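You operate a simulated robot arm through the tools that you are given. There is no shell and no other tool. Be economical: measure what you need, move in short steps, check, and stop when the job is done.

The job below is to be done with a simulated two-armed robot. You get a single attempt, and the scene is never put back.

TASK
Put the yellow disc from the knee high shelf of the left wire shelving on the shoulder high shelf of the right wire shelving and the green disc on the hold shelf. Stack the test carton marked "No 24" from the window side of the packing table on top of the test carton labelled "No 27". Open the soap cover. The order is free.

The check looks at the end state, three seconds after you hand in, the way a careful person would. Anything else that was tipped, shoved, dropped, spilled or broken makes it a failure. Lids that push on must go on centred and level and be pressed home; caps that screw on are set level and turned clockwise until they are tight.

THE ROBOT
Two 7-joint arms with fingered hands on one trunk, on a base that drives. Base frame: it is fixed to the floor where the robot stands at the start and does not move with it; the origin is under the middle of the robot, x ahead of it, y to its left, z up; the surface under the hand at the start is at about z = 168. Readings come in cm, rad, newtons and seconds.
The left shoulder is at the start at [2.1, 20.8, 135.2], the right one opposite. With the tool pointing down near the work surface each hand reaches from about 22 to 78 cm from the robot's upright axis, wherever it stands, measured 20 degrees to its own side. Places, roughly: hold shelf [70, 10, 100]; shoulder high shelf of the right wire shelving [70, -70, 140]; soap cover [-700, 740, 120]; test carton [-500, 675, 100]. Payload 5 kg a hand.
Tool frame (each hand has its own): the origin (TCP) lies between the finger pads and is the grasp point; the fingertips stand 4.8 cm ahead of it; z points along the fingers, y is the line along which they close. Largest opening 16 cm; the body of the gripper starts 5.6 cm behind the TCP. The gripper is a hand of 4 fingers: y runs from the thumb to the fingers, the wrist lies at [-2.6, -14.2, -25.2] in the tool frame, and closing takes about 1.5 s.
Orientation is told as [roll, pitch, yaw] about the base's x, y, z axes, in that order, counted from this pose: with the fingers straight down and the wrist toward the robot, the tool's x, y and z point along [0, 1, 0], [1, 0, 0] and [0, 0, -1] of the base frame.

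THE INTERFACE
- The arms move only by the tool send_rows. It takes "left_steps", "right_steps" or both (then of equal length, played together; a hand with none holds still); each is a list of rows, each a list of 6 numbers: the shift along the tool's x, y, z in cm, then the turn, a rotation vector about the tool's x, y, z in degrees. In form: [[x, y, z, wx, wy, wz], ...]. A call has 1 to 8 rows; each row is the pose to reach, as a shift and turn from the pose commanded when the call began, along the tool's axes at that moment. "left_jaw" and "right_jaw" are, for a hand that has rows, the opening in per cent of the stroke, from 0 (shut) to 100 (fully open), set as the call begins (left out, the last holds). Each row takes 0.2 s and may step no farther than 5 cm and 0.15 rad from the row before; otherwise, or with a gripper value out of range, the whole call is refused. Where a pose cannot be reached the arm comes as near as it can. A force on the tool above 40 N (or 10 N above the force at the start of the call, whichever is more), or a blocked arm, ends the call early, and 0.2 s more pass. Each finger travels about 10.8 cm/s and halts on what it meets, pressing with about 28 N; the grip force reading is that of the motor and also rises with nothing between the fingers. The clock runs only during rows and for 0.2 s after the last one: add rows that repeat a pose to give the fingers time. It gives the time, the measured TCP pose, the force on the tool (base axes), the opening and the grip force at its end, in the units of the frame above (readings bear some noise), with the torque about the TCP (base axes, N m) and any sound that the robot's microphone picked up.
- Cameras (640 x 400 px; columns grow to the right, rows downward): "scene" is now at [10.01, -1.67, 157.23]; the picture's right is [-0.18, -0.98, 0.00], its down [-0.28, 0.05, -0.96] and it looks along [0.94, -0.17, -0.29] (base axes); focal length 214 px, centre (320, 200). "left" rides on the left gripper at [-8.7, -13.3, -18.9] in its tool frame; the picture's right is [-0.83, -0.26, 0.49], its down [0.51, -0.71, 0.49] and it looks along [0.22, 0.66, 0.72] (tool axes); focal length 238 px, centre (320, 200). "right" rides on the right gripper at [8.7, -13.2, -18.9] in its tool frame; the picture's right is [-0.83, 0.26, -0.49], its down [-0.51, -0.71, 0.49] and it looks along [-0.22, 0.66, 0.72] (tool axes); focal length 238 px, centre (320, 200). There is no depth. A picture from a camera that has moved, and an enlarged one, comes with that camera's place and axes in the base frame and with its lens.
- snapshot(camera): a new picture of that camera. The clock stands still meanwhile.
- lift_body(by): slides the trunk up (or, below 0, down) by that many cm; the arms and the scene camera ride with it, the base frame stays. It gives what a move gives, with no picture.
- base_move(legs): drives the robot by 1 to 6 legs, each [ahead, left, turn to the left] in cm, cm and rad, along the robot's own axes; the way and the turn of a leg run together, so that a leg with both is an arc; at most 150 cm and 3.142 rad a leg. The arms and the cameras ride along, it lands a little off, and it stops where it bumps. It gives what a move gives.
- set_fingers(index, middle, ring, thumb_bend, thumb_turn, hand): sets how far each is bent, from 0 (flat) to 1 (curled in); at 0.3 the hand is open as for a grip, at 0.7 the pads meet at the TCP. One left out holds its place. A second passes; each finger stops where it meets its share of the squeeze, and holds until it gets a number again. A gripper value or a shape takes the hand back. It gives what a move gives, with no picture; readings hold the bend of each and the force on the fingers (four entries, about 0 where the hand has none), thumb and palm. thumb_turn goes from beside the hand (0) to across from the fingers (1), as for a grip.
- hand_shape(shape, hand): the hand has 4 fingers and takes this shape, open, in about a second: jaw (thumb against the fingers, like two jaws); tri (thumb and two fingers); tip (a fingertip pinch); poke (one finger out to press); point (the index stretched); flat (the hand flat); cup (the hand cupped); fist (a fist). The gripper value then closes the fingers along that shape, each until it touches; the sizes above hold for jaw. It gives what a move gives, with no picture.
- head_to(pan, tilt): turns the head with the scene camera to pan (to the left, within 1.501 rad either way) and tilt (down, from -0.506 to 1.204), counted from straight ahead of the robot. It gives what a move gives.
- inspect(camera, box): a new picture of the part [left, top, right, bottom] of that camera's present view, enlarged. The clock stands still meanwhile.
- close_job(): hands the job in; it is judged then, once.

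Work in short steps. Places have to be worked out from the pictures, the camera data and where the tool is seen: move nearer, look again, correct. Check each grasp and each placing, and mend what went wrong. You have 165 turns and 118 pictures in all, those below and enlarged ones among them. Open the grippers and draw the arms clear of the work before you hand the job in, unless the task says otherwise.

The tools are called after ">>>" as a command line: name --argument value ..., lists and objects as JSON in quotes. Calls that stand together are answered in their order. send_rows: Moves the arms, as the interface text tells. Its arguments: {"type":"object","properties":{"left_steps":{"type":"array","items":{"type":"array","items":{"type":"number"}}},"left_jaw":{"type":"number"},"right_steps":{"type":"array","items":{"type":"array","items":{"type":"number"}}},"right_jaw":{"type":"number"}},"required":[]} The other tools are called the same way: lift_body (by) slides the trunk up or down; hand_shape (shape, hand) gives the hand a shape; set_fingers (index, middle, ring, thumb_bend, thumb_turn, hand) moves the fingers one by one; base_move (legs) drives the base; head_to (pan, tilt) turns the head that bears the scene camera; snapshot (camera) takes a picture; inspect (camera, box) takes an enlarged picture of a part of a camera's view; close_job () hands the job in.

At the start:

```text
clock: 0.0
left_eef_pos: [54.07, 25.93, 173.94]
left_tcp_rot: [-0.001, -0.002, 0.001]
left_force: [-0.1, -0.2, 0.8]
left_wrist_torque: [0.0, -0.01, -0.01]
left_width: 15.95
left_grip_force: 0.1
left_shape: jaw
left_bend: [0.3, 0.3, 0.3, 0.3, 0.98]
left_finger forces: [0.0, 0.0, 0.0, 0.0, 0.0, 0.0]
right_eef_pos: [71.56, -42.2, 173.84]
right_tcp_rot: [0.0, 0.0, 0.001]
right_force: [0.3, -0.3, -0.2]
right_wrist_torque: [-0.02, 0.0, 0.02]
right_width: 15.95
right_grip_force: 0.0
right_shape: jaw
right_bend: [0.3, 0.3, 0.3, 0.3, 0.98]
right_finger forces: [0.0, 0.1, 0.0, 0.0, 0.0, 0.1]
trunk travel left (down, up): [-35.4, 33.6]
robot x, y, heading: [-0.08, 0.16, 0.003]
head pan, tilt: [-0.18, 0.291]
```

scene: 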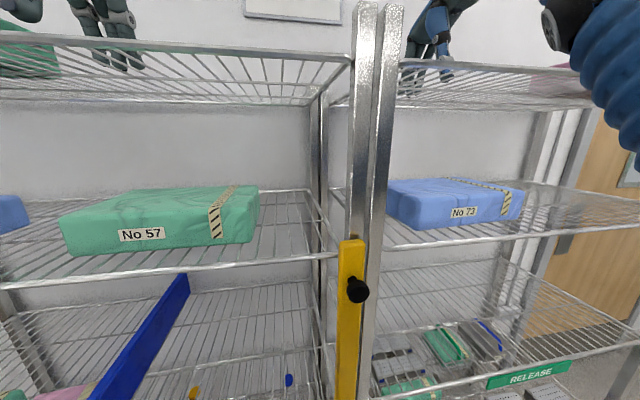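
right: 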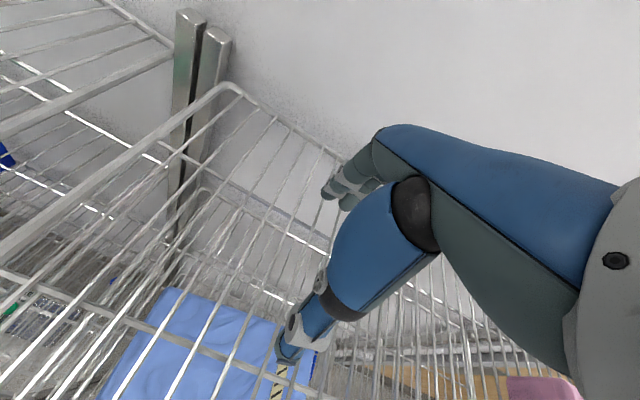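
left: 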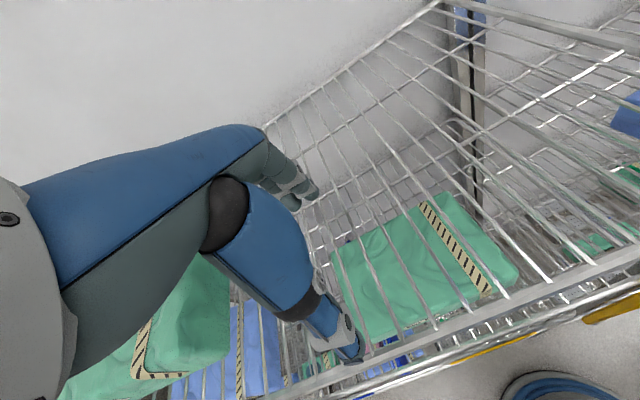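

The hands stand above the top shelves. I look lower and around to find the discs and the labels.

>>> head_to --pan 0.3 --tilt 0.9

>>> snapshot --camera "scene"

>>> head_to --pan -0.5 --tilt 0.8

>>> snapshot --camera "scene"

```text
clock: 1.0
left_eef_pos: [54.12, 25.86, 174.02]
left_tcp_rot: [0.0, 0.0, -0.001]
left_force: [-0.6, 0.2, -0.6]
left_wrist_torque: [0.0, -0.05, 0.0]
left_width: 15.96
left_grip_force: 0.0
left_shape: jaw
left_bend: [0.3, 0.3, 0.3, 0.3, 0.98]
left_finger forces: [0.1, 0.0, 0.1, 0.0, 0.1, 0.1]
right_eef_pos: [71.51, -42.04, 173.91]
right_tcp_rot: [-0.002, -0.001, 0.0]
right_force: [0.9, 0.2, 0.4]
right_wrist_torque: [-0.02, -0.03, -0.01]
right_width: 15.98
right_grip_force: 0.1
right_shape: jaw
right_bend: [0.3, 0.3, 0.3, 0.3, 0.98]
right_finger forces: [0.1, 0.0, 0.0, 0.0, 0.0, 0.0]
trunk travel left (down, up): [-35.4, 33.6]
robot x, y, heading: [-0.28, -0.26, 0.002]
head pan, tilt: [0.3, 0.901]
```

```text
114 pictures are left
camera scene: at [8.04, 2.22, 151.92], right [0.3, -0.96, 0.0], down [-0.75, -0.23, -0.62], along [0.59, 0.18, -0.78], focal length 214 px, centre (320, 200)
```

scene: 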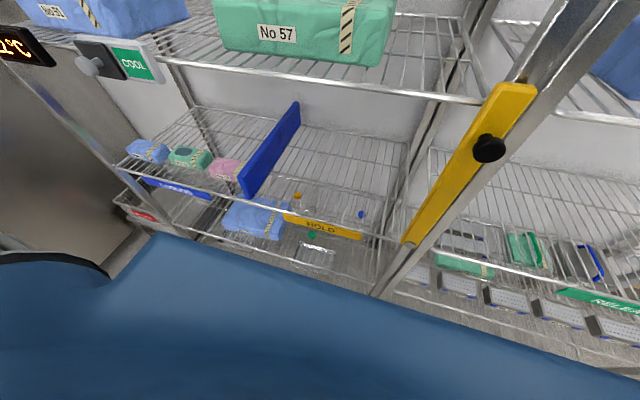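

```text
clock: 2.1
left_eef_pos: [54.05, 25.88, 174.02]
left_tcp_rot: [0.0, 0.0, -0.001]
left_force: [-0.1, -0.5, -0.4]
left_wrist_torque: [-0.02, -0.02, -0.04]
left_width: 15.99
left_grip_force: 0.0
left_shape: jaw
left_bend: [0.3, 0.3, 0.3, 0.3, 0.98]
left_finger forces: [0.1, 0.0, 0.1, 0.0, 0.0, 0.0]
right_eef_pos: [71.52, -42.15, 173.95]
right_tcp_rot: [-0.001, 0.0, 0.0]
right_force: [-0.3, 0.3, -0.7]
right_wrist_torque: [-0.01, -0.01, -0.01]
right_width: 15.97
right_grip_force: 0.0
right_shape: jaw
right_bend: [0.3, 0.3, 0.3, 0.3, 0.98]
right_finger forces: [0.0, 0.1, 0.0, 0.0, 0.0, 0.0]
trunk travel left (down, up): [-35.4, 33.6]
robot x, y, heading: [-0.02, -0.16, 0.001]
head pan, tilt: [-0.499, 0.799]
```

```text
113 pictures are left
camera scene: at [7.91, -3.87, 152.71], right [-0.48, -0.88, 0.0], down [-0.63, 0.34, -0.7], along [0.61, -0.33, -0.72], focal length 214 px, centre (320, 200)
```

scene: 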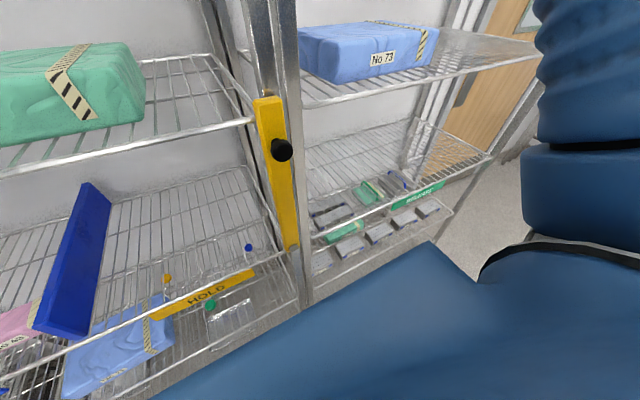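

I enlarge the hold region and the release region to see what the small items are.

>>> inspect --camera "scene" --box '[100, 220, 310, 350]'

>>> inspect --camera "scene" --box '[300, 150, 470, 260]'

```text
3.05 times, centred on (205, 285) of scene
camera zoom: at [7.91, -3.87, 152.71], right [-0.48, -0.88, 0.0], down [-0.63, 0.34, -0.7], along [0.61, -0.33, -0.72], focal length 654 px, centre (670, -59)
```

zoom: 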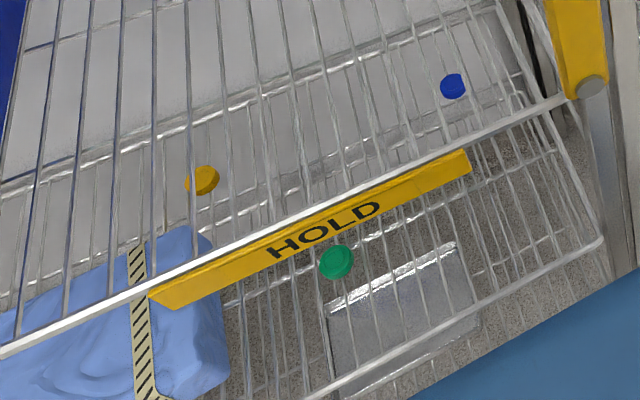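

```text
3.64 times, centred on (385, 205) of scene
camera zoom: at [7.91, -3.87, 152.71], right [-0.48, -0.88, 0.0], down [-0.63, 0.34, -0.7], along [0.61, -0.33, -0.72], focal length 780 px, centre (84, 182)
```

zoom: 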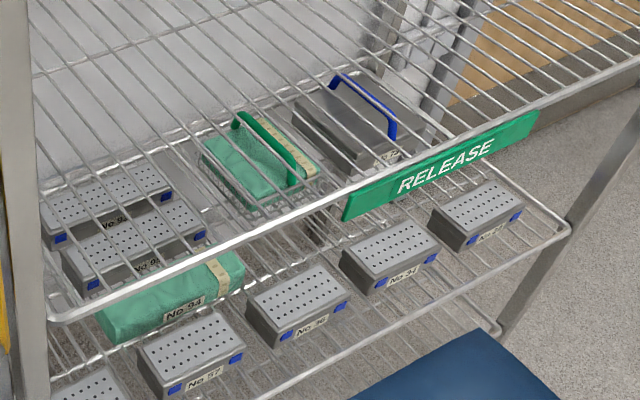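

The three small discs lie on the shelf below the HOLD shelf. I raise the trunk a bit and back off to free the hands from above the top shelves, then look in.

>>> lift_body --by 6

>>> base_move --legs '[[-60, 0, 0]]'

>>> head_to --pan 0.1 --tilt 0.55

>>> snapshot --camera "scene"

```text
clock: 3.1
left_eef_pos: [54.17, 25.79, 179.9]
left_tcp_rot: [0.0, 0.0, 0.0]
left_force: [1.2, -0.5, -0.3]
left_wrist_torque: [0.0, -0.01, -0.02]
left_width: 15.97
left_grip_force: 0.1
left_shape: jaw
left_bend: [0.3, 0.3, 0.3, 0.3, 0.98]
left_finger forces: [0.1, 0.0, 0.0, 0.1, 0.0, 0.0]
right_eef_pos: [71.48, -42.11, 179.89]
right_tcp_rot: [-0.002, 0.002, -0.001]
right_force: [-0.2, 0.1, -0.3]
right_wrist_torque: [-0.04, 0.0, -0.02]
right_width: 15.98
right_grip_force: 0.1
right_shape: jaw
right_bend: [0.3, 0.3, 0.3, 0.3, 0.98]
right_finger forces: [0.0, 0.1, 0.0, 0.0, 0.1, 0.0]
trunk travel left (down, up): [-41.4, 27.6]
robot x, y, heading: [0.25, 0.05, 0.002]
head pan, tilt: [-0.499, 0.799]
```

```text
clock: 6.5
left_eef_pos: [-5.95, 25.88, 179.98]
left_tcp_rot: [0.0, 0.004, 0.003]
left_force: [0.9, -1.1, -0.4]
left_wrist_torque: [0.01, 0.03, 0.01]
left_width: 15.97
left_grip_force: 0.2
left_shape: jaw
left_bend: [0.3, 0.3, 0.3, 0.3, 0.98]
left_finger forces: [0.0, 0.1, 0.0, 0.0, 0.1, 0.0]
right_eef_pos: [11.52, -42.16, 179.8]
right_tcp_rot: [-0.001, -0.001, -0.001]
right_force: [-1.2, -0.5, 0.0]
right_wrist_torque: [-0.02, 0.0, 0.01]
right_width: 15.97
right_grip_force: 0.0
right_shape: jaw
right_bend: [0.3, 0.3, 0.3, 0.3, 0.98]
right_finger forces: [0.1, 0.0, 0.0, 0.0, 0.0, 0.0]
trunk travel left (down, up): [-41.4, 27.6]
robot x, y, heading: [-59.9, -0.27, 0.001]
head pan, tilt: [-0.499, 0.799]
```

```text
clock: 7.5
left_eef_pos: [-5.92, 25.97, 179.98]
left_tcp_rot: [-0.001, 0.002, 0.003]
left_force: [1.1, 0.2, 0.5]
left_wrist_torque: [-0.03, 0.05, 0.02]
left_width: 15.96
left_grip_force: 0.1
left_shape: jaw
left_bend: [0.3, 0.3, 0.3, 0.3, 0.98]
left_finger forces: [0.1, 0.0, 0.0, 0.1, 0.1, 0.0]
right_eef_pos: [11.5, -42.15, 179.9]
right_tcp_rot: [0.0, 0.003, 0.001]
right_force: [0.3, -0.4, -0.2]
right_wrist_torque: [0.03, 0.02, -0.03]
right_width: 15.93
right_grip_force: 0.1
right_shape: jaw
right_bend: [0.3, 0.3, 0.3, 0.3, 0.98]
right_finger forces: [0.1, 0.0, 0.0, 0.0, 0.0, 0.1]
trunk travel left (down, up): [-41.4, 27.6]
robot x, y, heading: [-60.32, -0.17, 0.002]
head pan, tilt: [0.099, 0.55]
```

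```text
110 pictures are left
camera scene: at [-50.29, 0.84, 160.84], right [0.1, -0.99, 0.0], down [-0.52, -0.05, -0.85], along [0.85, 0.09, -0.52], focal length 214 px, centre (320, 200)
```

scene: 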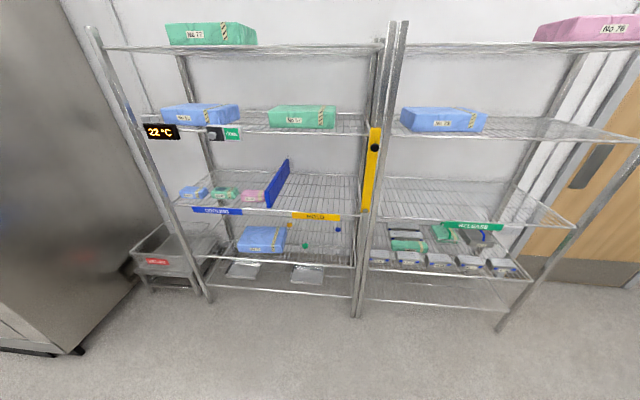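

The layout is clear now. I lower the trunk fully and look into the knee shelf.

>>> lift_body --by -41

>>> head_to --pan 0.1 --tilt 0.55

>>> snapshot --camera "scene"

>>> inspect --camera "scene" --box '[200, 120, 400, 245]'

```text
refused: -41 is not a number from -40 to 40
```

```text
clock: 8.1
left_eef_pos: [-5.96, 25.83, 179.88]
left_tcp_rot: [-0.001, 0.001, 0.002]
left_force: [-0.8, -0.2, 0.3]
left_wrist_torque: [-0.01, 0.0, -0.03]
left_width: 15.92
left_grip_force: 0.0
left_shape: jaw
left_bend: [0.3, 0.3, 0.3, 0.3, 0.98]
left_finger forces: [0.0, 0.0, 0.0, 0.0, 0.1, 0.0]
right_eef_pos: [11.45, -42.13, 179.94]
right_tcp_rot: [0.0, -0.001, -0.001]
right_force: [-0.3, 0.4, -0.6]
right_wrist_torque: [0.03, -0.01, 0.0]
right_width: 15.97
right_grip_force: 0.1
right_shape: jaw
right_bend: [0.3, 0.3, 0.3, 0.3, 0.98]
right_finger forces: [0.1, 0.0, 0.0, 0.0, 0.0, 0.1]
trunk travel left (down, up): [-41.4, 27.6]
robot x, y, heading: [-60.34, 0.2, 0.001]
head pan, tilt: [0.099, 0.55]
```

```text
109 pictures are left
camera scene: at [-50.32, 0.84, 160.84], right [0.1, -0.99, 0.0], down [-0.52, -0.05, -0.85], along [0.85, 0.09, -0.52], focal length 214 px, centre (320, 200)
```

scene: 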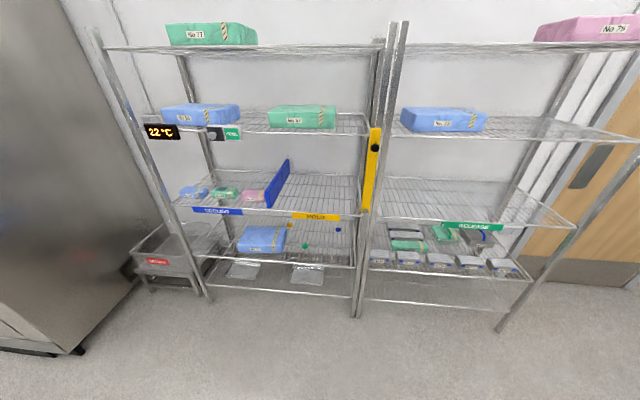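

```text
3.20 times, centred on (300, 182) of scene
camera zoom: at [-50.32, 0.84, 160.84], right [0.1, -0.99, 0.0], down [-0.52, -0.05, -0.85], along [0.85, 0.09, -0.52], focal length 686 px, centre (384, 256)
```

zoom: 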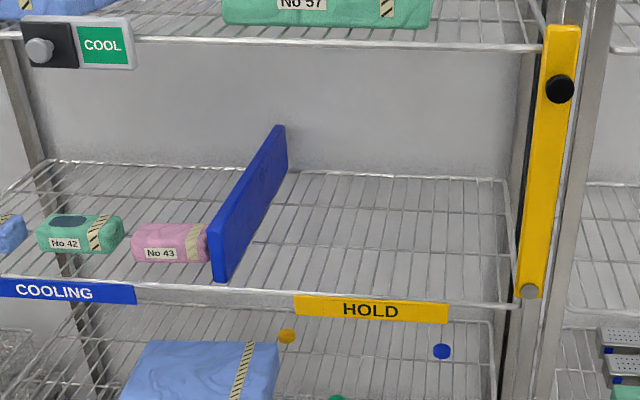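

Refused for size only; I lower by 39 instead and look again.

>>> lift_body --by -39

>>> inspect --camera "scene" --box '[210, 140, 390, 252]'

>>> snapshot --camera "scene"

```text
clock: 11.9
left_eef_pos: [-6.16, 25.89, 141.05]
left_tcp_rot: [0.001, 0.001, 0.001]
left_force: [0.3, -0.3, 0.1]
left_wrist_torque: [0.0, -0.03, 0.03]
left_width: 15.99
left_grip_force: 0.0
left_shape: jaw
left_bend: [0.3, 0.3, 0.3, 0.3, 0.98]
left_finger forces: [0.0, 0.0, 0.0, 0.0, 0.0, 0.0]
right_eef_pos: [11.34, -42.13, 140.95]
right_tcp_rot: [-0.001, 0.0, 0.001]
right_force: [-0.3, 0.2, 0.5]
right_wrist_torque: [0.0, 0.0, 0.01]
right_width: 16.0
right_grip_force: 0.1
right_shape: jaw
right_bend: [0.3, 0.3, 0.3, 0.3, 0.98]
right_finger forces: [0.0, 0.0, 0.0, 0.0, 0.0, 0.0]
trunk travel left (down, up): [-2.4, 66.6]
robot x, y, heading: [-60.04, -0.25, -0.002]
head pan, tilt: [0.099, 0.55]
```

```text
3.56 times, centred on (300, 196) of scene
camera zoom: at [-50.37, 0.85, 121.86], right [0.1, -0.99, 0.0], down [-0.52, -0.05, -0.85], along [0.85, 0.09, -0.52], focal length 763 px, centre (391, 214)
```

zoom: 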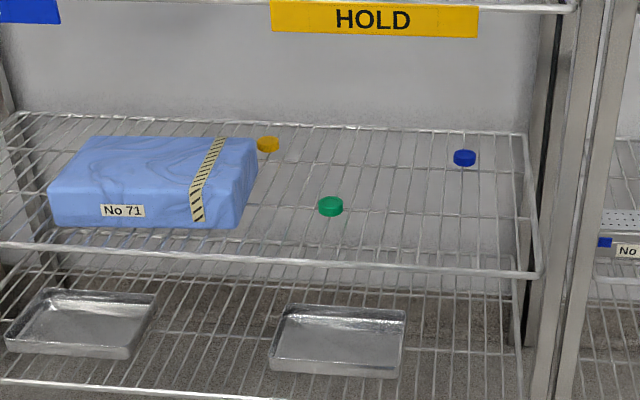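

```text
106 pictures are left
camera scene: at [-50.37, 0.85, 121.86], right [0.1, -0.99, 0.0], down [-0.52, -0.05, -0.85], along [0.85, 0.09, -0.52], focal length 214 px, centre (320, 200)
```

scene: 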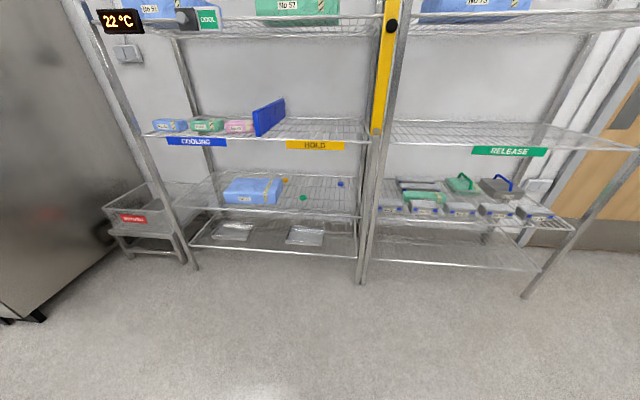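

Discs lie flat (about 4 cm wide) on the shelf at z≈55: green ≈(58,22), yellow ≈(80.7,38.6), blue ≈(79,1); hold shelf ≈ z 95, front edges x≈44. I retract the left arm to a parked pose and bring the right hand in, tilting it forward a little.

>>> send_rows --left_steps '[[1.2, -3.5, 0, 0, 0, 0], [2.5, -7, 0, 0, 0, 0], [3.7, -10.5, 0, 0, 0, 0], [5, -14, 0, 0, 0, 0], [6, -17.5, 0, 0, 0, 0], [7, -21, 0, 0, 0, 0], [8, -24.5, 0, 0, 0, 0], [9, -28, 0, 0, 0, 0]]' --right_steps '[[0, -2.5, 0, -2, 0, 0], [0, -5, 0, -4, 0, 0], [0, -7.5, 0, -6, 0, 0], [0, -10, 0, -8, 0, 0], [0, -12.5, 0, -10, 0, 0], [0, -15, 0, -12, 0, 0], [0, -17.5, 0, -14, 0, 0], [0, -20, 0, -16, 0, 0]]'

```text
clock: 13.7
left_eef_pos: [-29.01, 32.56, 138.57]
left_tcp_rot: [-0.001, -0.003, 0.001]
left_force: [0.2, -0.2, 0.9]
left_wrist_torque: [0.07, -0.05, -0.02]
left_width: 15.96
left_grip_force: 0.1
left_shape: jaw
left_bend: [0.3, 0.3, 0.3, 0.3, 0.98]
left_finger forces: [0.1, 0.0, 0.0, 0.0, 0.0, 0.0]
left hand out of reach, approached as far as the arm can: row 7, 8
right_eef_pos: [-8.15, -42.58, 141.19]
right_tcp_rot: [-0.001, -0.278, 0.004]
right_force: [1.1, 0.1, -0.6]
right_wrist_torque: [0.03, 0.08, 0.04]
right_width: 16.01
right_grip_force: 0.1
right_shape: jaw
right_bend: [0.3, 0.3, 0.3, 0.3, 0.98]
right_finger forces: [0.0, 0.0, 0.1, 0.0, 0.0, 0.0]
right hand out of reach, approached as far as the arm can: row 8
trunk travel left (down, up): [-2.4, 66.6]
robot x, y, heading: [-60.21, -0.05, 0.003]
head pan, tilt: [0.099, 0.55]
```

Right hand is oriented well. I lower the right hand toward the knee gap height and the left one to a lower parked place.

>>> send_rows --left_steps '[[0, 0, 4.5, 0, 0, 0], [0, 0, 9, 0, 0, 0], [0, 0, 13.5, 0, 0, 0], [0, 0, 18, 0, 0, 0], [0, 0, 22.5, 0, 0, 0], [0, 0, 27, 0, 0, 0], [0, 0, 31.5, 0, 0, 0], [0, 0, 36, 0, 0, 0]]' --left_jaw 30 --right_steps '[[1.5, -1.3, 4.5, 0, 0, 0], [3, -2.6, 9, 0, 0, 0], [4.5, -3.9, 13.5, 0, 0, 0], [6, -5.2, 18, 0, 0, 0], [7.5, -6.5, 22.5, 0, 0, 0], [9, -7.8, 27, 0, 0, 0], [10.5, -9, 31.5, 0, 0, 0], [12, -10.3, 36, 0, 0, 0]]'

>>> send_rows --left_steps '[[0, -1, 0, 0, 0, 0], [0, -2, 0, 0, 0, 0], [0, -3, 0, 0, 0, 0], [0, -4, 0, 0, 0, 0], [0, -5, 0, 0, 0, 0], [0, -6, 0, 0, 0, 0], [0, -7, 0, 0, 0, 0], [0, -7, 0, 0, 0, 0]]' --right_steps '[[1.5, -1.3, 4.5, 0, 0, 0], [3, -2.6, 9, 0, 0, 0], [4.5, -3.9, 13.5, 0, 0, 0], [6, -5.2, 18, 0, 0, 0], [7.5, -6.5, 22.5, 0, 0, 0], [9, -7.8, 27, 0, 0, 0], [10.5, -9, 31.5, 0, 0, 0], [12, -10.3, 36, 0, 0, 0]]'

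>>> snapshot --camera "right"

```text
clock: 15.5
left_eef_pos: [-27.25, 32.99, 105.03]
left_tcp_rot: [-0.003, 0.003, 0.002]
left_force: [1.6, 0.3, 0.8]
left_wrist_torque: [-0.03, 0.06, -0.01]
left_width: 4.8
left_grip_force: 0.1
left_shape: jaw
left_bend: [0.74, 0.54, 0.52, 0.74, 1.0]
left_finger forces: [0.0, 0.0, 0.0, 0.0, 0.0, 0.0]
left hand out of reach, approached as far as the arm can: row 8
right_eef_pos: [-3.84, -35.89, 99.56]
right_tcp_rot: [-0.001, -0.28, 0.001]
right_force: [1.4, 0.4, 0.4]
right_wrist_torque: [-0.03, 0.16, 0.0]
right_width: 16.01
right_grip_force: 0.1
right_shape: jaw
right_bend: [0.3, 0.3, 0.3, 0.3, 0.97]
right_finger forces: [0.0, 0.0, 0.0, 0.1, 0.0, 0.1]
right hand out of reach, approached as far as the arm can: row 1, 2, 3, 4, 5, 6, 7, 8
trunk travel left (down, up): [-2.4, 66.6]
robot x, y, heading: [-60.29, -0.04, 0.001]
head pan, tilt: [0.099, 0.55]
```

```text
clock: 17.3
left_eef_pos: [-32.89, 33.64, 107.69]
left_tcp_rot: [-0.001, 0.003, 0.004]
left_force: [-0.6, 0.1, -0.2]
left_wrist_torque: [0.03, 0.03, 0.0]
left_width: 4.82
left_grip_force: 0.1
left_shape: jaw
left_bend: [0.74, 0.54, 0.52, 0.74, 1.0]
left_finger forces: [0.0, 0.1, 0.0, 0.1, 0.1, 0.0]
left hand out of reach, approached as far as the arm can: row 1, 2, 3, 4, 5, 6, 7, 8
right_eef_pos: [-3.72, -24.02, 62.15]
right_tcp_rot: [-0.001, -0.282, 0.0]
right_force: [1.6, -0.6, 0.9]
right_wrist_torque: [0.05, 0.09, 0.06]
right_width: 16.0
right_grip_force: 0.0
right_shape: jaw
right_bend: [0.3, 0.3, 0.3, 0.3, 0.97]
right_finger forces: [0.0, 0.1, 0.1, 0.0, 0.0, 0.0]
trunk travel left (down, up): [-2.4, 66.6]
robot x, y, heading: [-60.09, 0.15, 0.001]
head pan, tilt: [0.099, 0.55]
```

```text
105 pictures are left
camera right: at [-21.74, -15.39, 76.65], right [0.11, -0.83, 0.54], down [-0.55, -0.51, -0.67], along [0.83, -0.22, -0.51], focal length 238 px, centre (320, 200)
```

right: 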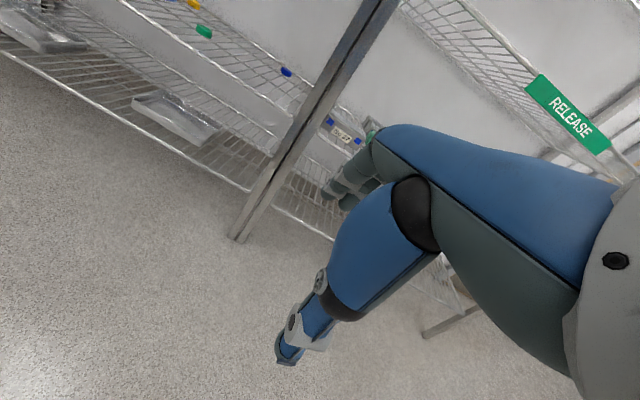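

Right TCP is at (56,−24) relative to the robot, z 62, tilt −16°. I raise slightly, and drive to line up in front of the green disc with the hand still outside the shelf.

>>> lift_body --by 3

>>> base_move --legs '[[0, 46, 0], [42, 0, 0]]'

>>> snapshot --camera "right"

>>> snapshot --camera "scene"

```text
clock: 18.0
left_eef_pos: [-33.0, 33.68, 110.55]
left_tcp_rot: [0.0, 0.001, 0.003]
left_force: [-0.2, -0.3, 0.1]
left_wrist_torque: [-0.02, 0.04, 0.04]
left_width: 4.8
left_grip_force: 0.1
left_shape: jaw
left_bend: [0.74, 0.54, 0.52, 0.74, 1.0]
left_finger forces: [0.0, 0.0, 0.1, 0.1, 0.0, 0.0]
right_eef_pos: [-4.01, -24.04, 65.22]
right_tcp_rot: [-0.001, -0.277, 0.001]
right_force: [-0.2, 0.2, -0.3]
right_wrist_torque: [-0.02, 0.0, 0.0]
right_width: 16.0
right_grip_force: 0.1
right_shape: jaw
right_bend: [0.3, 0.3, 0.3, 0.3, 0.97]
right_finger forces: [0.0, 0.1, 0.0, 0.0, 0.0, 0.0]
trunk travel left (down, up): [-5.4, 63.6]
robot x, y, heading: [-59.98, -0.31, -0.004]
head pan, tilt: [0.099, 0.55]
```

```text
clock: 23.0
left_eef_pos: [8.94, 80.19, 110.53]
left_tcp_rot: [-0.001, 0.002, 0.0]
left_force: [0.3, -0.5, 0.5]
left_wrist_torque: [0.01, 0.08, -0.05]
left_width: 4.83
left_grip_force: 0.1
left_shape: jaw
left_bend: [0.74, 0.54, 0.52, 0.74, 1.0]
left_finger forces: [0.0, 0.0, 0.0, 0.0, 0.1, 0.0]
right_eef_pos: [38.04, 22.51, 65.21]
right_tcp_rot: [0.0, -0.278, 0.002]
right_force: [0.1, -0.6, 0.7]
right_wrist_torque: [0.02, 0.1, 0.0]
right_width: 15.98
right_grip_force: 0.1
right_shape: jaw
right_bend: [0.3, 0.3, 0.3, 0.3, 0.97]
right_finger forces: [0.0, 0.1, 0.0, 0.1, 0.0, 0.0]
trunk travel left (down, up): [-5.4, 63.6]
robot x, y, heading: [-18.03, 46.41, -0.001]
head pan, tilt: [0.099, 0.55]
```

```text
104 pictures are left
camera right: at [20.2, 31.22, 79.67], right [0.12, -0.83, 0.54], down [-0.55, -0.51, -0.67], along [0.83, -0.22, -0.51], focal length 238 px, centre (320, 200)
```

right: 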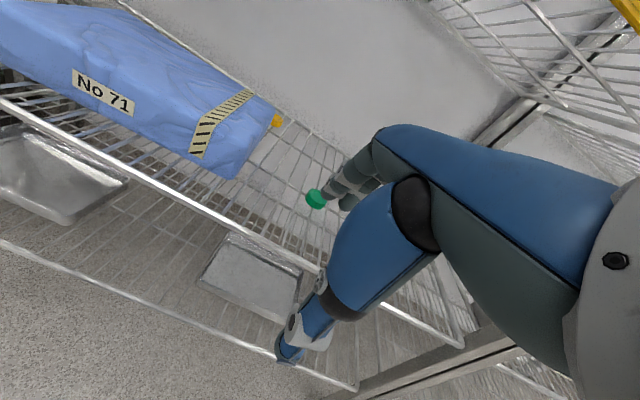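

```text
103 pictures are left
camera scene: at [-8.35, 47.45, 124.84], right [0.1, -0.99, 0.0], down [-0.52, -0.05, -0.85], along [0.85, 0.09, -0.52], focal length 214 px, centre (320, 200)
```

scene: 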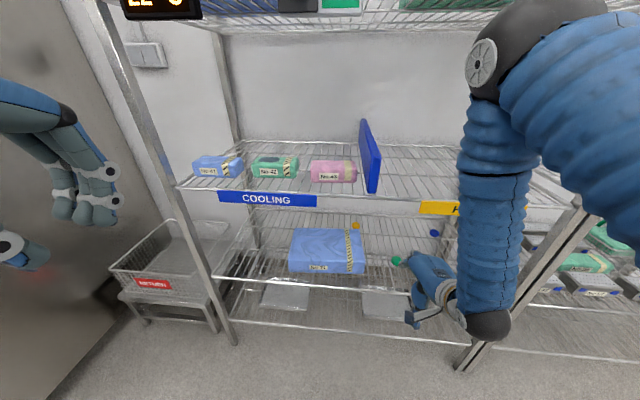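

Green disc fixes at ≈(58.0,21.9,56). I drive 5 cm nearer, then extend the arm above the disc with the jaw half open.

>>> base_move --legs '[[5, 0, 0]]'

>>> send_rows --right_steps '[[-0.2, 2.7, 0.8, 0, 0, 0], [-0.3, 5.4, 1.6, 0, 0, 0], [-0.4, 8.1, 2.4, 0, 0, 0], [-0.5, 10.8, 3.1, 0, 0, 0], [-0.5, 13.2, 3.8, 0, 0, 0], [-0.5, 13.2, 3.8, 0, 0, 0]]' --right_jaw 55

>>> snapshot --camera "right"

>>> snapshot --camera "scene"

```text
clock: 23.9
left_eef_pos: [13.99, 80.4, 110.59]
left_tcp_rot: [0.001, 0.004, 0.003]
left_force: [1.1, 1.2, -0.7]
left_wrist_torque: [0.03, 0.13, 0.0]
left_width: 4.84
left_grip_force: 0.1
left_shape: jaw
left_bend: [0.74, 0.54, 0.52, 0.74, 1.0]
left_finger forces: [0.0, 0.0, 0.1, 0.0, 0.0, 0.1]
right_eef_pos: [43.13, 22.6, 65.25]
right_tcp_rot: [-0.001, -0.278, 0.0]
right_force: [-0.1, -0.4, -0.4]
right_wrist_torque: [0.04, 0.08, 0.02]
right_width: 16.02
right_grip_force: 0.1
right_shape: jaw
right_bend: [0.3, 0.3, 0.3, 0.3, 0.97]
right_finger forces: [0.0, 0.1, 0.0, 0.1, 0.1, 0.1]
trunk travel left (down, up): [-5.4, 63.6]
robot x, y, heading: [-13.31, 46.6, -0.0]
head pan, tilt: [0.099, 0.55]
```

```text
clock: 25.3
left_eef_pos: [13.93, 80.34, 110.65]
left_tcp_rot: [-0.001, 0.001, 0.001]
left_force: [-0.2, -0.9, -0.4]
left_wrist_torque: [0.01, -0.02, -0.01]
left_width: 4.82
left_grip_force: 0.1
left_shape: jaw
left_bend: [0.74, 0.54, 0.52, 0.74, 1.0]
left_finger forces: [0.1, 0.0, 0.1, 0.1, 0.0, 0.0]
right_eef_pos: [56.89, 22.19, 65.17]
right_tcp_rot: [0.002, -0.278, 0.0]
right_force: [-0.5, 0.0, 1.1]
right_wrist_torque: [0.01, -0.02, 0.01]
right_width: 8.81
right_grip_force: 0.1
right_shape: jaw
right_bend: [0.74, 0.43, 0.4, 0.67, 1.0]
right_finger forces: [0.0, 0.0, 0.1, 0.0, 0.0, 0.0]
trunk travel left (down, up): [-5.4, 63.6]
robot x, y, heading: [-13.19, 46.5, 0.001]
head pan, tilt: [0.099, 0.55]
```

```text
102 pictures are left
camera right: at [38.93, 30.8, 79.72], right [0.12, -0.83, 0.54], down [-0.55, -0.51, -0.67], along [0.83, -0.22, -0.51], focal length 238 px, centre (320, 200)
```

right: 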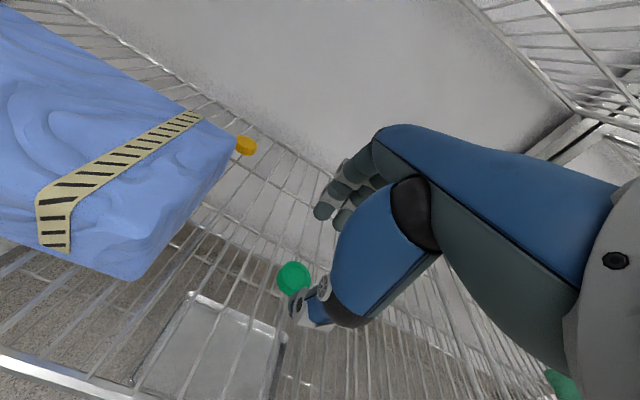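

```text
101 pictures are left
camera scene: at [-3.38, 47.46, 124.85], right [0.1, -0.99, 0.0], down [-0.52, -0.05, -0.85], along [0.85, 0.09, -0.52], focal length 214 px, centre (320, 200)
```

scene: 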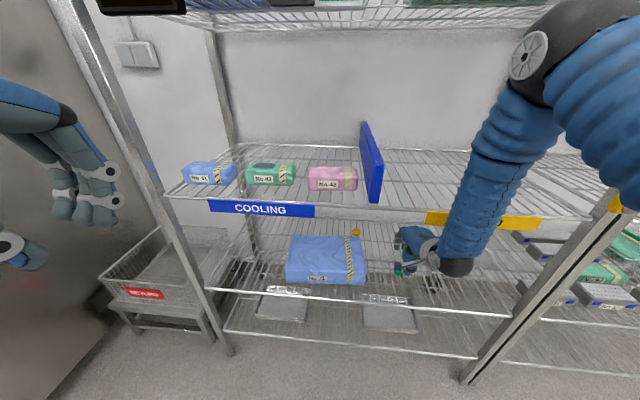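

Disc re-fixed at (57.7,22.1); alignment is within half a cm. I descend 4.5 cm onto it.

>>> send_rows --right_steps '[[-0.1, -0.5, 1.5, 0, 0, 0], [-0.1, -1.0, 3.0, 0, 0, 0], [-0.1, -1.5, 4.2, 0, 0, 0], [-0.1, -1.5, 4.2, 0, 0, 0]]'

>>> inspect --camera "right" --box '[220, 140, 420, 340]'

```text
clock: 26.2
left_eef_pos: [14.06, 80.32, 110.81]
left_tcp_rot: [0.001, 0.003, 0.002]
left_force: [2.1, -0.5, -0.2]
left_wrist_torque: [-0.03, 0.11, -0.02]
left_width: 4.83
left_grip_force: 0.1
left_shape: jaw
left_bend: [0.74, 0.54, 0.52, 0.74, 1.0]
left_finger forces: [0.0, 0.0, 0.0, 0.0, 0.0, 0.1]
right_eef_pos: [57.12, 22.08, 61.62]
right_tcp_rot: [0.002, -0.294, 0.0]
right_force: [-5.8, 0.3, 20.7]
right_wrist_torque: [0.19, 1.46, 0.05]
right_width: 8.89
right_grip_force: 0.0
right_shape: jaw
right_bend: [0.74, 0.43, 0.4, 0.68, 1.0]
right_finger forces: [0.0, 0.0, 0.1, 0.0, 20.6, 0.0]
trunk travel left (down, up): [-5.4, 63.6]
robot x, y, heading: [-13.17, 47.2, 0.003]
head pan, tilt: [0.099, 0.55]
stopped in row 4 (right hand): the force on the tool passed its limit at 49 N (the readings are from after the stop); the commanded pose is now the measured one
```

```text
2.00 times, centred on (320, 240) of right
camera zoom: at [38.99, 30.7, 75.9], right [0.11, -0.84, 0.54], down [-0.54, -0.51, -0.68], along [0.84, -0.22, -0.5], focal length 477 px, centre (320, 120)
```

zoom: 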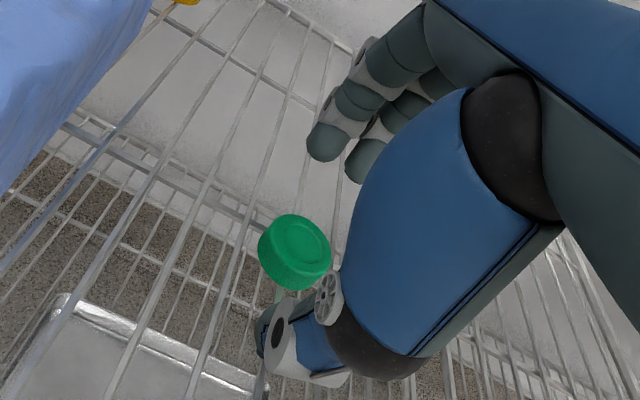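

The thumb tip touched the shelf first because of the tilt. I lift slightly and level the jaw by about 9° so the fingers come lower.

>>> send_rows --right_steps '[[0, 0.3, -0.8, 2, 0, 0], [0, 0.8, -0.8, 6, 0, 0], [0, 1.0, -0.6, 10, 0, 0], [0, 1.0, -0.3, 10, 0, 0]]'

>>> inspect --camera "right" --box '[220, 140, 420, 340]'

```text
clock: 27.2
left_eef_pos: [13.77, 80.28, 110.63]
left_tcp_rot: [0.0, -0.001, 0.002]
left_force: [-0.5, 0.0, -0.7]
left_wrist_torque: [0.01, -0.01, 0.02]
left_width: 4.82
left_grip_force: 0.0
left_shape: jaw
left_bend: [0.74, 0.54, 0.52, 0.74, 1.0]
left_finger forces: [0.0, 0.1, 0.0, 0.0, 0.0, 0.0]
right_eef_pos: [57.47, 22.1, 61.91]
right_tcp_rot: [0.003, -0.112, 0.0]
right_force: [-0.4, 0.2, 0.7]
right_wrist_torque: [0.04, 0.02, 0.01]
right_width: 8.8
right_grip_force: 0.1
right_shape: jaw
right_bend: [0.74, 0.43, 0.4, 0.67, 1.0]
right_finger forces: [0.0, 0.1, 0.1, 0.0, 0.0, 0.0]
trunk travel left (down, up): [-5.4, 63.6]
robot x, y, heading: [-13.14, 46.33, -0.001]
head pan, tilt: [0.099, 0.55]
```

```text
2.00 times, centred on (320, 240) of right
camera zoom: at [42.21, 30.73, 79.25], right [0.2, -0.83, 0.51], down [-0.65, -0.51, -0.57], along [0.73, -0.22, -0.65], focal length 477 px, centre (320, 120)
```

zoom: 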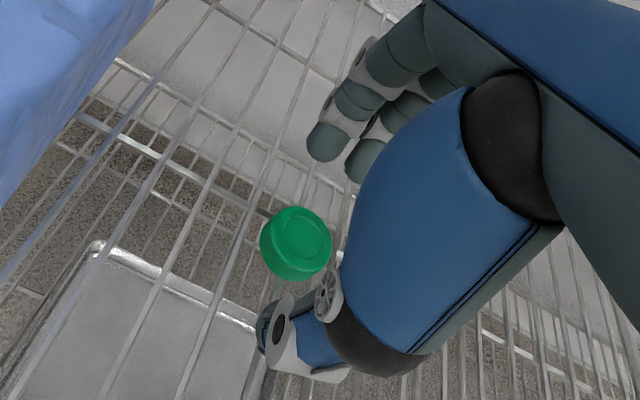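

Alignment good: thumb ≈x52, fingers ≈x63, disc 57.7. I lower 0.8 cm and close.

>>> send_rows --right_steps '[[0, -0.1, 0.4, 0, 0, 0], [0, -0.1, 0.8, 0, 0, 0]]'

>>> send_rows --right_steps '[[0, 0, 0, 0, 0, 0], [0, 0, 0, 0, 0, 0], [0, 0, 0, 0, 0, 0], [0, 0, 0, 0, 0, 0], [0, 0, 0, 0, 0, 0], [0, 0, 0, 0, 0, 0], [0, 0, 0, 0, 0, 0]]' --right_jaw 5

>>> inspect --camera "right" --box '[220, 140, 420, 340]'

```text
clock: 27.8
left_eef_pos: [13.71, 80.28, 110.82]
left_tcp_rot: [-0.001, -0.001, 0.001]
left_force: [-0.5, -1.2, -0.2]
left_wrist_torque: [0.0, -0.01, 0.01]
left_width: 4.81
left_grip_force: 0.0
left_shape: jaw
left_bend: [0.74, 0.54, 0.52, 0.74, 1.0]
left_finger forces: [0.0, 0.0, 0.0, 0.0, 0.0, 0.1]
right_eef_pos: [57.65, 21.99, 61.42]
right_tcp_rot: [-0.001, -0.116, 0.001]
right_force: [0.1, -0.4, 0.4]
right_wrist_torque: [0.02, 0.0, -0.01]
right_width: 8.81
right_grip_force: 0.1
right_shape: jaw
right_bend: [0.74, 0.43, 0.4, 0.67, 1.0]
right_finger forces: [0.1, 0.0, 0.0, 0.0, 0.1, 0.0]
trunk travel left (down, up): [-5.4, 63.6]
robot x, y, heading: [-13.14, 46.59, -0.001]
head pan, tilt: [0.099, 0.55]
```

```text
clock: 29.4
left_eef_pos: [13.73, 80.38, 110.85]
left_tcp_rot: [-0.001, -0.004, 0.002]
left_force: [0.3, -0.5, 0.1]
left_wrist_torque: [-0.01, -0.01, 0.02]
left_width: 4.81
left_grip_force: 0.1
left_shape: jaw
left_bend: [0.74, 0.54, 0.52, 0.74, 1.0]
left_finger forces: [0.0, 0.0, 0.0, 0.0, 0.0, 0.0]
right_eef_pos: [57.73, 21.94, 61.49]
right_tcp_rot: [0.0, -0.119, 0.001]
right_force: [-3.2, -0.4, 19.6]
right_wrist_torque: [-0.06, 0.38, 0.0]
right_width: 1.86
right_grip_force: 27.7
right_shape: jaw
right_bend: [0.72, 0.63, 0.67, 0.76, 1.0]
right_finger forces: [13.6, 7.8, 0.1, 0.0, 45.2, 0.1]
trunk travel left (down, up): [-5.4, 63.6]
robot x, y, heading: [-13.1, 46.58, 0.001]
head pan, tilt: [0.099, 0.55]
```

```text
2.00 times, centred on (320, 240) of right
camera zoom: at [42.36, 30.66, 78.62], right [0.2, -0.83, 0.51], down [-0.65, -0.51, -0.57], along [0.74, -0.22, -0.64], focal length 477 px, centre (320, 120)
```

zoom: 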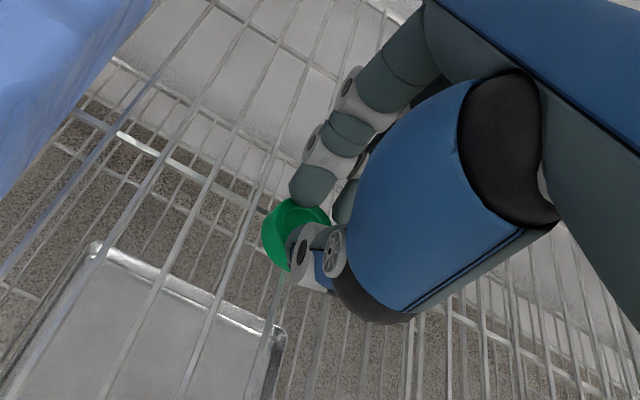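

Grip reads contact on index, middle and thumb but width 1.9 is small; I lift 3 cm to see whether the disc comes along.

>>> send_rows --right_steps '[[0, 0, -1, 0, 0, 0], [0, 0, -2, 0, 0, 0], [0, 0, -3, 0, 0, 0], [0, 0, -3, 0, 0, 0]]'

>>> inspect --camera "right" --box '[220, 140, 420, 340]'

```text
clock: 30.4
left_eef_pos: [13.9, 80.22, 110.71]
left_tcp_rot: [0.002, 0.002, 0.001]
left_force: [-0.2, 0.1, -0.2]
left_wrist_torque: [0.03, 0.01, -0.02]
left_width: 4.81
left_grip_force: 0.0
left_shape: jaw
left_bend: [0.74, 0.54, 0.52, 0.74, 1.0]
left_finger forces: [0.1, 0.0, 0.0, 0.0, 0.0, 0.0]
right_eef_pos: [57.12, 22.06, 63.83]
right_tcp_rot: [0.0, -0.107, 0.001]
right_force: [-0.5, -0.2, 0.0]
right_wrist_torque: [-0.04, -0.02, -0.01]
right_width: 1.67
right_grip_force: 28.1
right_shape: jaw
right_bend: [0.72, 0.64, 0.67, 0.76, 1.0]
right_finger forces: [12.7, 6.2, 0.0, 0.0, 18.9, 0.1]
trunk travel left (down, up): [-5.4, 63.6]
robot x, y, heading: [-13.17, 46.77, -0.0]
head pan, tilt: [0.099, 0.55]
```

```text
2.00 times, centred on (320, 240) of right
camera zoom: at [41.86, 30.65, 81.26], right [0.2, -0.84, 0.51], down [-0.65, -0.51, -0.57], along [0.73, -0.22, -0.65], focal length 477 px, centre (320, 120)
```

zoom: 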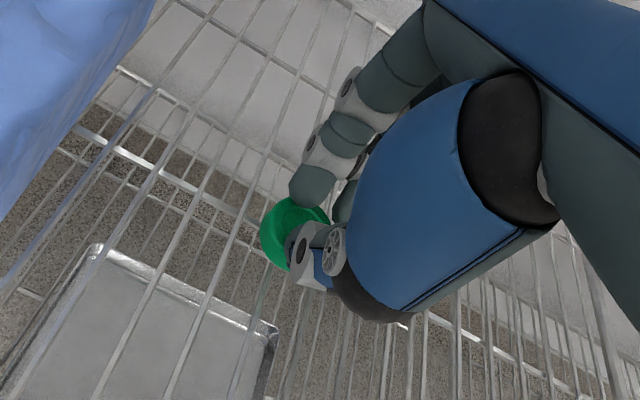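

The disc came up with the hand. I back out of the shelf with the base, then raise the trunk for the hold shelf.

>>> base_move --legs '[[-28, 0, 0]]'

>>> lift_body --by 39

>>> base_move --legs '[[0, -10, 0]]'

>>> snapshot --camera "right"

>>> snapshot --camera "scene"

```text
clock: 32.3
left_eef_pos: [-13.72, 80.29, 110.71]
left_tcp_rot: [0.0, 0.002, 0.002]
left_force: [-1.1, -0.5, 1.2]
left_wrist_torque: [-0.02, -0.08, -0.02]
left_width: 4.84
left_grip_force: 0.1
left_shape: jaw
left_bend: [0.74, 0.54, 0.52, 0.74, 1.0]
left_finger forces: [0.1, 0.0, 0.0, 0.0, 0.0, 0.1]
right_eef_pos: [29.73, 22.07, 64.27]
right_tcp_rot: [0.003, -0.116, 0.001]
right_force: [-0.5, 1.3, 0.5]
right_wrist_torque: [0.01, -0.02, 0.02]
right_width: 1.71
right_grip_force: 27.8
right_shape: jaw
right_bend: [0.72, 0.64, 0.67, 0.76, 1.0]
right_finger forces: [12.8, 6.1, 0.1, 0.0, 18.9, 0.0]
trunk travel left (down, up): [-5.4, 63.6]
robot x, y, heading: [-40.86, 46.63, -0.0]
head pan, tilt: [0.099, 0.55]
```

```text
clock: 36.0
left_eef_pos: [-13.76, 80.35, 149.57]
left_tcp_rot: [0.0, 0.003, 0.001]
left_force: [-1.0, -0.8, -1.1]
left_wrist_torque: [0.01, 0.0, 0.0]
left_width: 4.8
left_grip_force: 0.0
left_shape: jaw
left_bend: [0.74, 0.54, 0.52, 0.74, 1.0]
left_finger forces: [0.1, 0.1, 0.0, 0.0, 0.0, 0.1]
right_eef_pos: [29.73, 22.09, 103.09]
right_tcp_rot: [0.001, -0.114, 0.0]
right_force: [-0.4, -0.3, 0.0]
right_wrist_torque: [-0.04, -0.04, -0.01]
right_width: 1.69
right_grip_force: 27.6
right_shape: jaw
right_bend: [0.72, 0.64, 0.67, 0.76, 1.0]
right_finger forces: [12.8, 6.2, 0.1, 0.1, 18.7, 0.1]
trunk travel left (down, up): [-44.4, 24.6]
robot x, y, heading: [-41.11, 46.25, 0.002]
head pan, tilt: [0.099, 0.55]
```

```text
clock: 37.2
left_eef_pos: [-13.71, 70.34, 149.74]
left_tcp_rot: [0.0, 0.001, 0.002]
left_force: [-0.3, -1.2, 0.5]
left_wrist_torque: [0.12, 0.0, 0.03]
left_width: 4.81
left_grip_force: 0.1
left_shape: jaw
left_bend: [0.74, 0.54, 0.52, 0.74, 1.0]
left_finger forces: [0.0, 0.1, 0.0, 0.0, 0.0, 0.0]
right_eef_pos: [29.77, 12.22, 103.17]
right_tcp_rot: [0.002, -0.116, 0.0]
right_force: [-0.1, -0.9, -0.5]
right_wrist_torque: [0.09, -0.01, 0.02]
right_width: 1.72
right_grip_force: 28.2
right_shape: jaw
right_bend: [0.72, 0.64, 0.67, 0.76, 1.0]
right_finger forces: [12.8, 6.2, 0.1, 0.1, 18.7, 0.1]
trunk travel left (down, up): [-44.4, 24.6]
robot x, y, heading: [-40.96, 36.63, 0.001]
head pan, tilt: [0.099, 0.55]
```

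```text
96 pictures are left
camera right: at [14.52, 20.72, 120.39], right [0.2, -0.84, 0.51], down [-0.65, -0.51, -0.57], along [0.73, -0.22, -0.64], focal length 238 px, centre (320, 200)
```

right: 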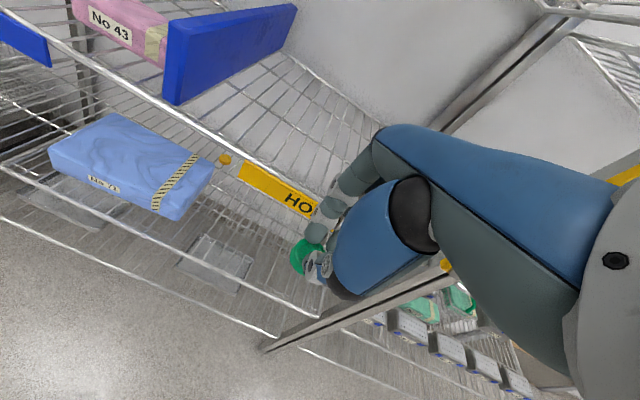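

```text
95 pictures are left
camera scene: at [-31.07, 37.42, 163.85], right [0.1, -0.99, 0.0], down [-0.52, -0.05, -0.85], along [0.85, 0.09, -0.52], focal length 214 px, centre (320, 200)
```

scene: 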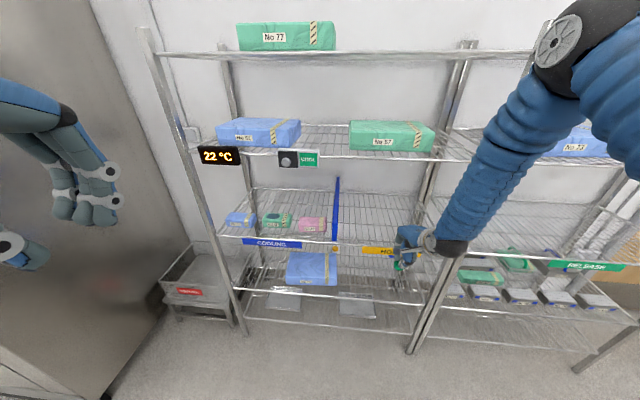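

I raise 3 cm and drive in over the hold shelf at about (57,12).

>>> lift_body --by 3.5

>>> base_move --legs '[[27, 0, 0]]'

>>> snapshot --camera "right"

```text
clock: 38.0
left_eef_pos: [-13.7, 70.61, 153.1]
left_tcp_rot: [-0.001, 0.0, 0.002]
left_force: [0.4, 1.2, -0.6]
left_wrist_torque: [-0.04, 0.04, 0.01]
left_width: 4.83
left_grip_force: 0.1
left_shape: jaw
left_bend: [0.74, 0.54, 0.52, 0.74, 1.0]
left_finger forces: [0.0, 0.0, 0.1, 0.0, 0.0, 0.1]
right_eef_pos: [29.76, 12.19, 106.52]
right_tcp_rot: [0.001, -0.114, -0.001]
right_force: [0.7, 0.0, -1.2]
right_wrist_torque: [-0.01, -0.01, -0.01]
right_width: 1.71
right_grip_force: 27.9
right_shape: jaw
right_bend: [0.72, 0.64, 0.67, 0.76, 1.0]
right_finger forces: [12.9, 6.2, 0.1, 0.0, 18.7, 0.0]
trunk travel left (down, up): [-47.9, 21.1]
robot x, y, heading: [-40.56, 36.61, 0.001]
head pan, tilt: [0.099, 0.55]
```

```text
clock: 39.9
left_eef_pos: [13.35, 70.4, 153.19]
left_tcp_rot: [0.0, 0.0, 0.002]
left_force: [0.2, -0.4, 0.2]
left_wrist_torque: [-0.01, 0.06, -0.01]
left_width: 4.81
left_grip_force: 0.2
left_shape: jaw
left_bend: [0.74, 0.54, 0.52, 0.74, 1.0]
left_finger forces: [0.1, 0.0, 0.0, 0.0, 0.0, 0.0]
right_eef_pos: [56.77, 12.13, 106.66]
right_tcp_rot: [0.0, -0.113, -0.001]
right_force: [0.4, 0.0, -0.3]
right_wrist_torque: [0.01, 0.02, 0.02]
right_width: 1.69
right_grip_force: 28.4
right_shape: jaw
right_bend: [0.72, 0.64, 0.67, 0.76, 1.0]
right_finger forces: [12.8, 6.2, 0.0, 0.1, 18.8, 0.1]
trunk travel left (down, up): [-47.9, 21.1]
robot x, y, heading: [-13.72, 36.41, 0.002]
head pan, tilt: [0.099, 0.55]
```

```text
94 pictures are left
camera right: at [41.5, 20.79, 123.88], right [0.2, -0.83, 0.51], down [-0.65, -0.51, -0.57], along [0.73, -0.22, -0.64], focal length 238 px, centre (320, 200)
```

right: 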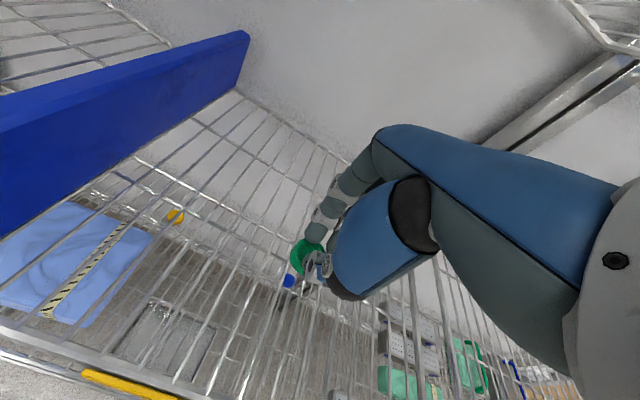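

Over the hold shelf; I lower until contact is felt.

>>> send_rows --right_steps '[[0, -0.17, 1.5, 0, 0, 0], [0, -0.34, 3, 0, 0, 0], [0, -0.45, 4, 0, 0, 0], [0, -0.5, 4.5, 0, 0, 0], [0, -0.5, 4.5, 0, 0, 0]]'

>>> inspect --camera "right" --box '[220, 140, 420, 340]'

```text
clock: 41.1
left_eef_pos: [13.24, 70.39, 153.25]
left_tcp_rot: [0.0, 0.002, 0.0]
left_force: [-0.1, 0.4, -0.1]
left_wrist_torque: [-0.03, 0.0, -0.04]
left_width: 4.81
left_grip_force: 0.1
left_shape: jaw
left_bend: [0.74, 0.54, 0.52, 0.74, 1.0]
left_finger forces: [0.0, 0.0, 0.0, 0.1, 0.1, 0.0]
right_eef_pos: [56.77, 12.15, 102.09]
right_tcp_rot: [0.0, -0.115, -0.001]
right_force: [-0.3, -0.4, -0.4]
right_wrist_torque: [0.01, 0.01, -0.01]
right_width: 1.71
right_grip_force: 27.2
right_shape: jaw
right_bend: [0.72, 0.64, 0.67, 0.76, 1.0]
right_finger forces: [12.8, 6.1, 0.0, 0.0, 18.6, 0.1]
trunk travel left (down, up): [-47.9, 21.1]
robot x, y, heading: [-13.74, 36.84, 0.001]
head pan, tilt: [0.099, 0.55]
```

```text
2.00 times, centred on (320, 240) of right
camera zoom: at [41.48, 20.79, 119.3], right [0.2, -0.83, 0.51], down [-0.65, -0.51, -0.57], along [0.73, -0.22, -0.64], focal length 477 px, centre (320, 120)
```

zoom: 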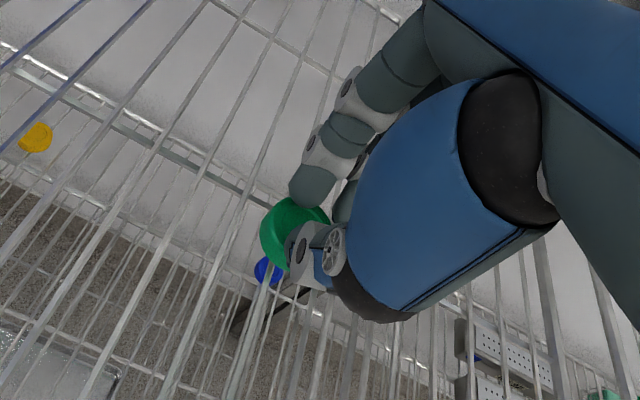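

No contact yet; I step down in small increments.

>>> send_rows --right_steps '[[0, -0.03, 0.3, 0, 0, 0], [0, -0.07, 0.6, 0, 0, 0], [0, -0.1, 0.9, 0, 0, 0], [0, -0.13, 1.2, 0, 0, 0], [0, -0.17, 1.5, 0, 0, 0]]'

```text
clock: 42.2
left_eef_pos: [13.08, 70.56, 153.14]
left_tcp_rot: [0.0, 0.002, 0.001]
left_force: [0.6, 0.4, 0.2]
left_wrist_torque: [0.03, 0.1, -0.02]
left_width: 4.83
left_grip_force: 0.0
left_shape: jaw
left_bend: [0.74, 0.54, 0.52, 0.74, 1.0]
left_finger forces: [0.0, 0.1, 0.0, 0.0, 0.0, 0.0]
right_eef_pos: [57.15, 12.05, 101.48]
right_tcp_rot: [0.002, -0.128, -0.001]
right_force: [-4.9, 0.1, 23.6]
right_wrist_torque: [0.11, 0.53, 0.01]
right_width: 1.74
right_grip_force: 27.8
right_shape: jaw
right_bend: [0.72, 0.63, 0.67, 0.76, 1.0]
right_finger forces: [15.0, 7.5, 0.0, 0.1, 49.5, 0.0]
trunk travel left (down, up): [-47.9, 21.1]
robot x, y, heading: [-13.82, 36.81, -0.002]
head pan, tilt: [0.099, 0.55]
stopped in row 5 (right hand): the force on the tool passed its limit at 44 N (the readings are from after the stop); the commanded pose is now the measured one
```

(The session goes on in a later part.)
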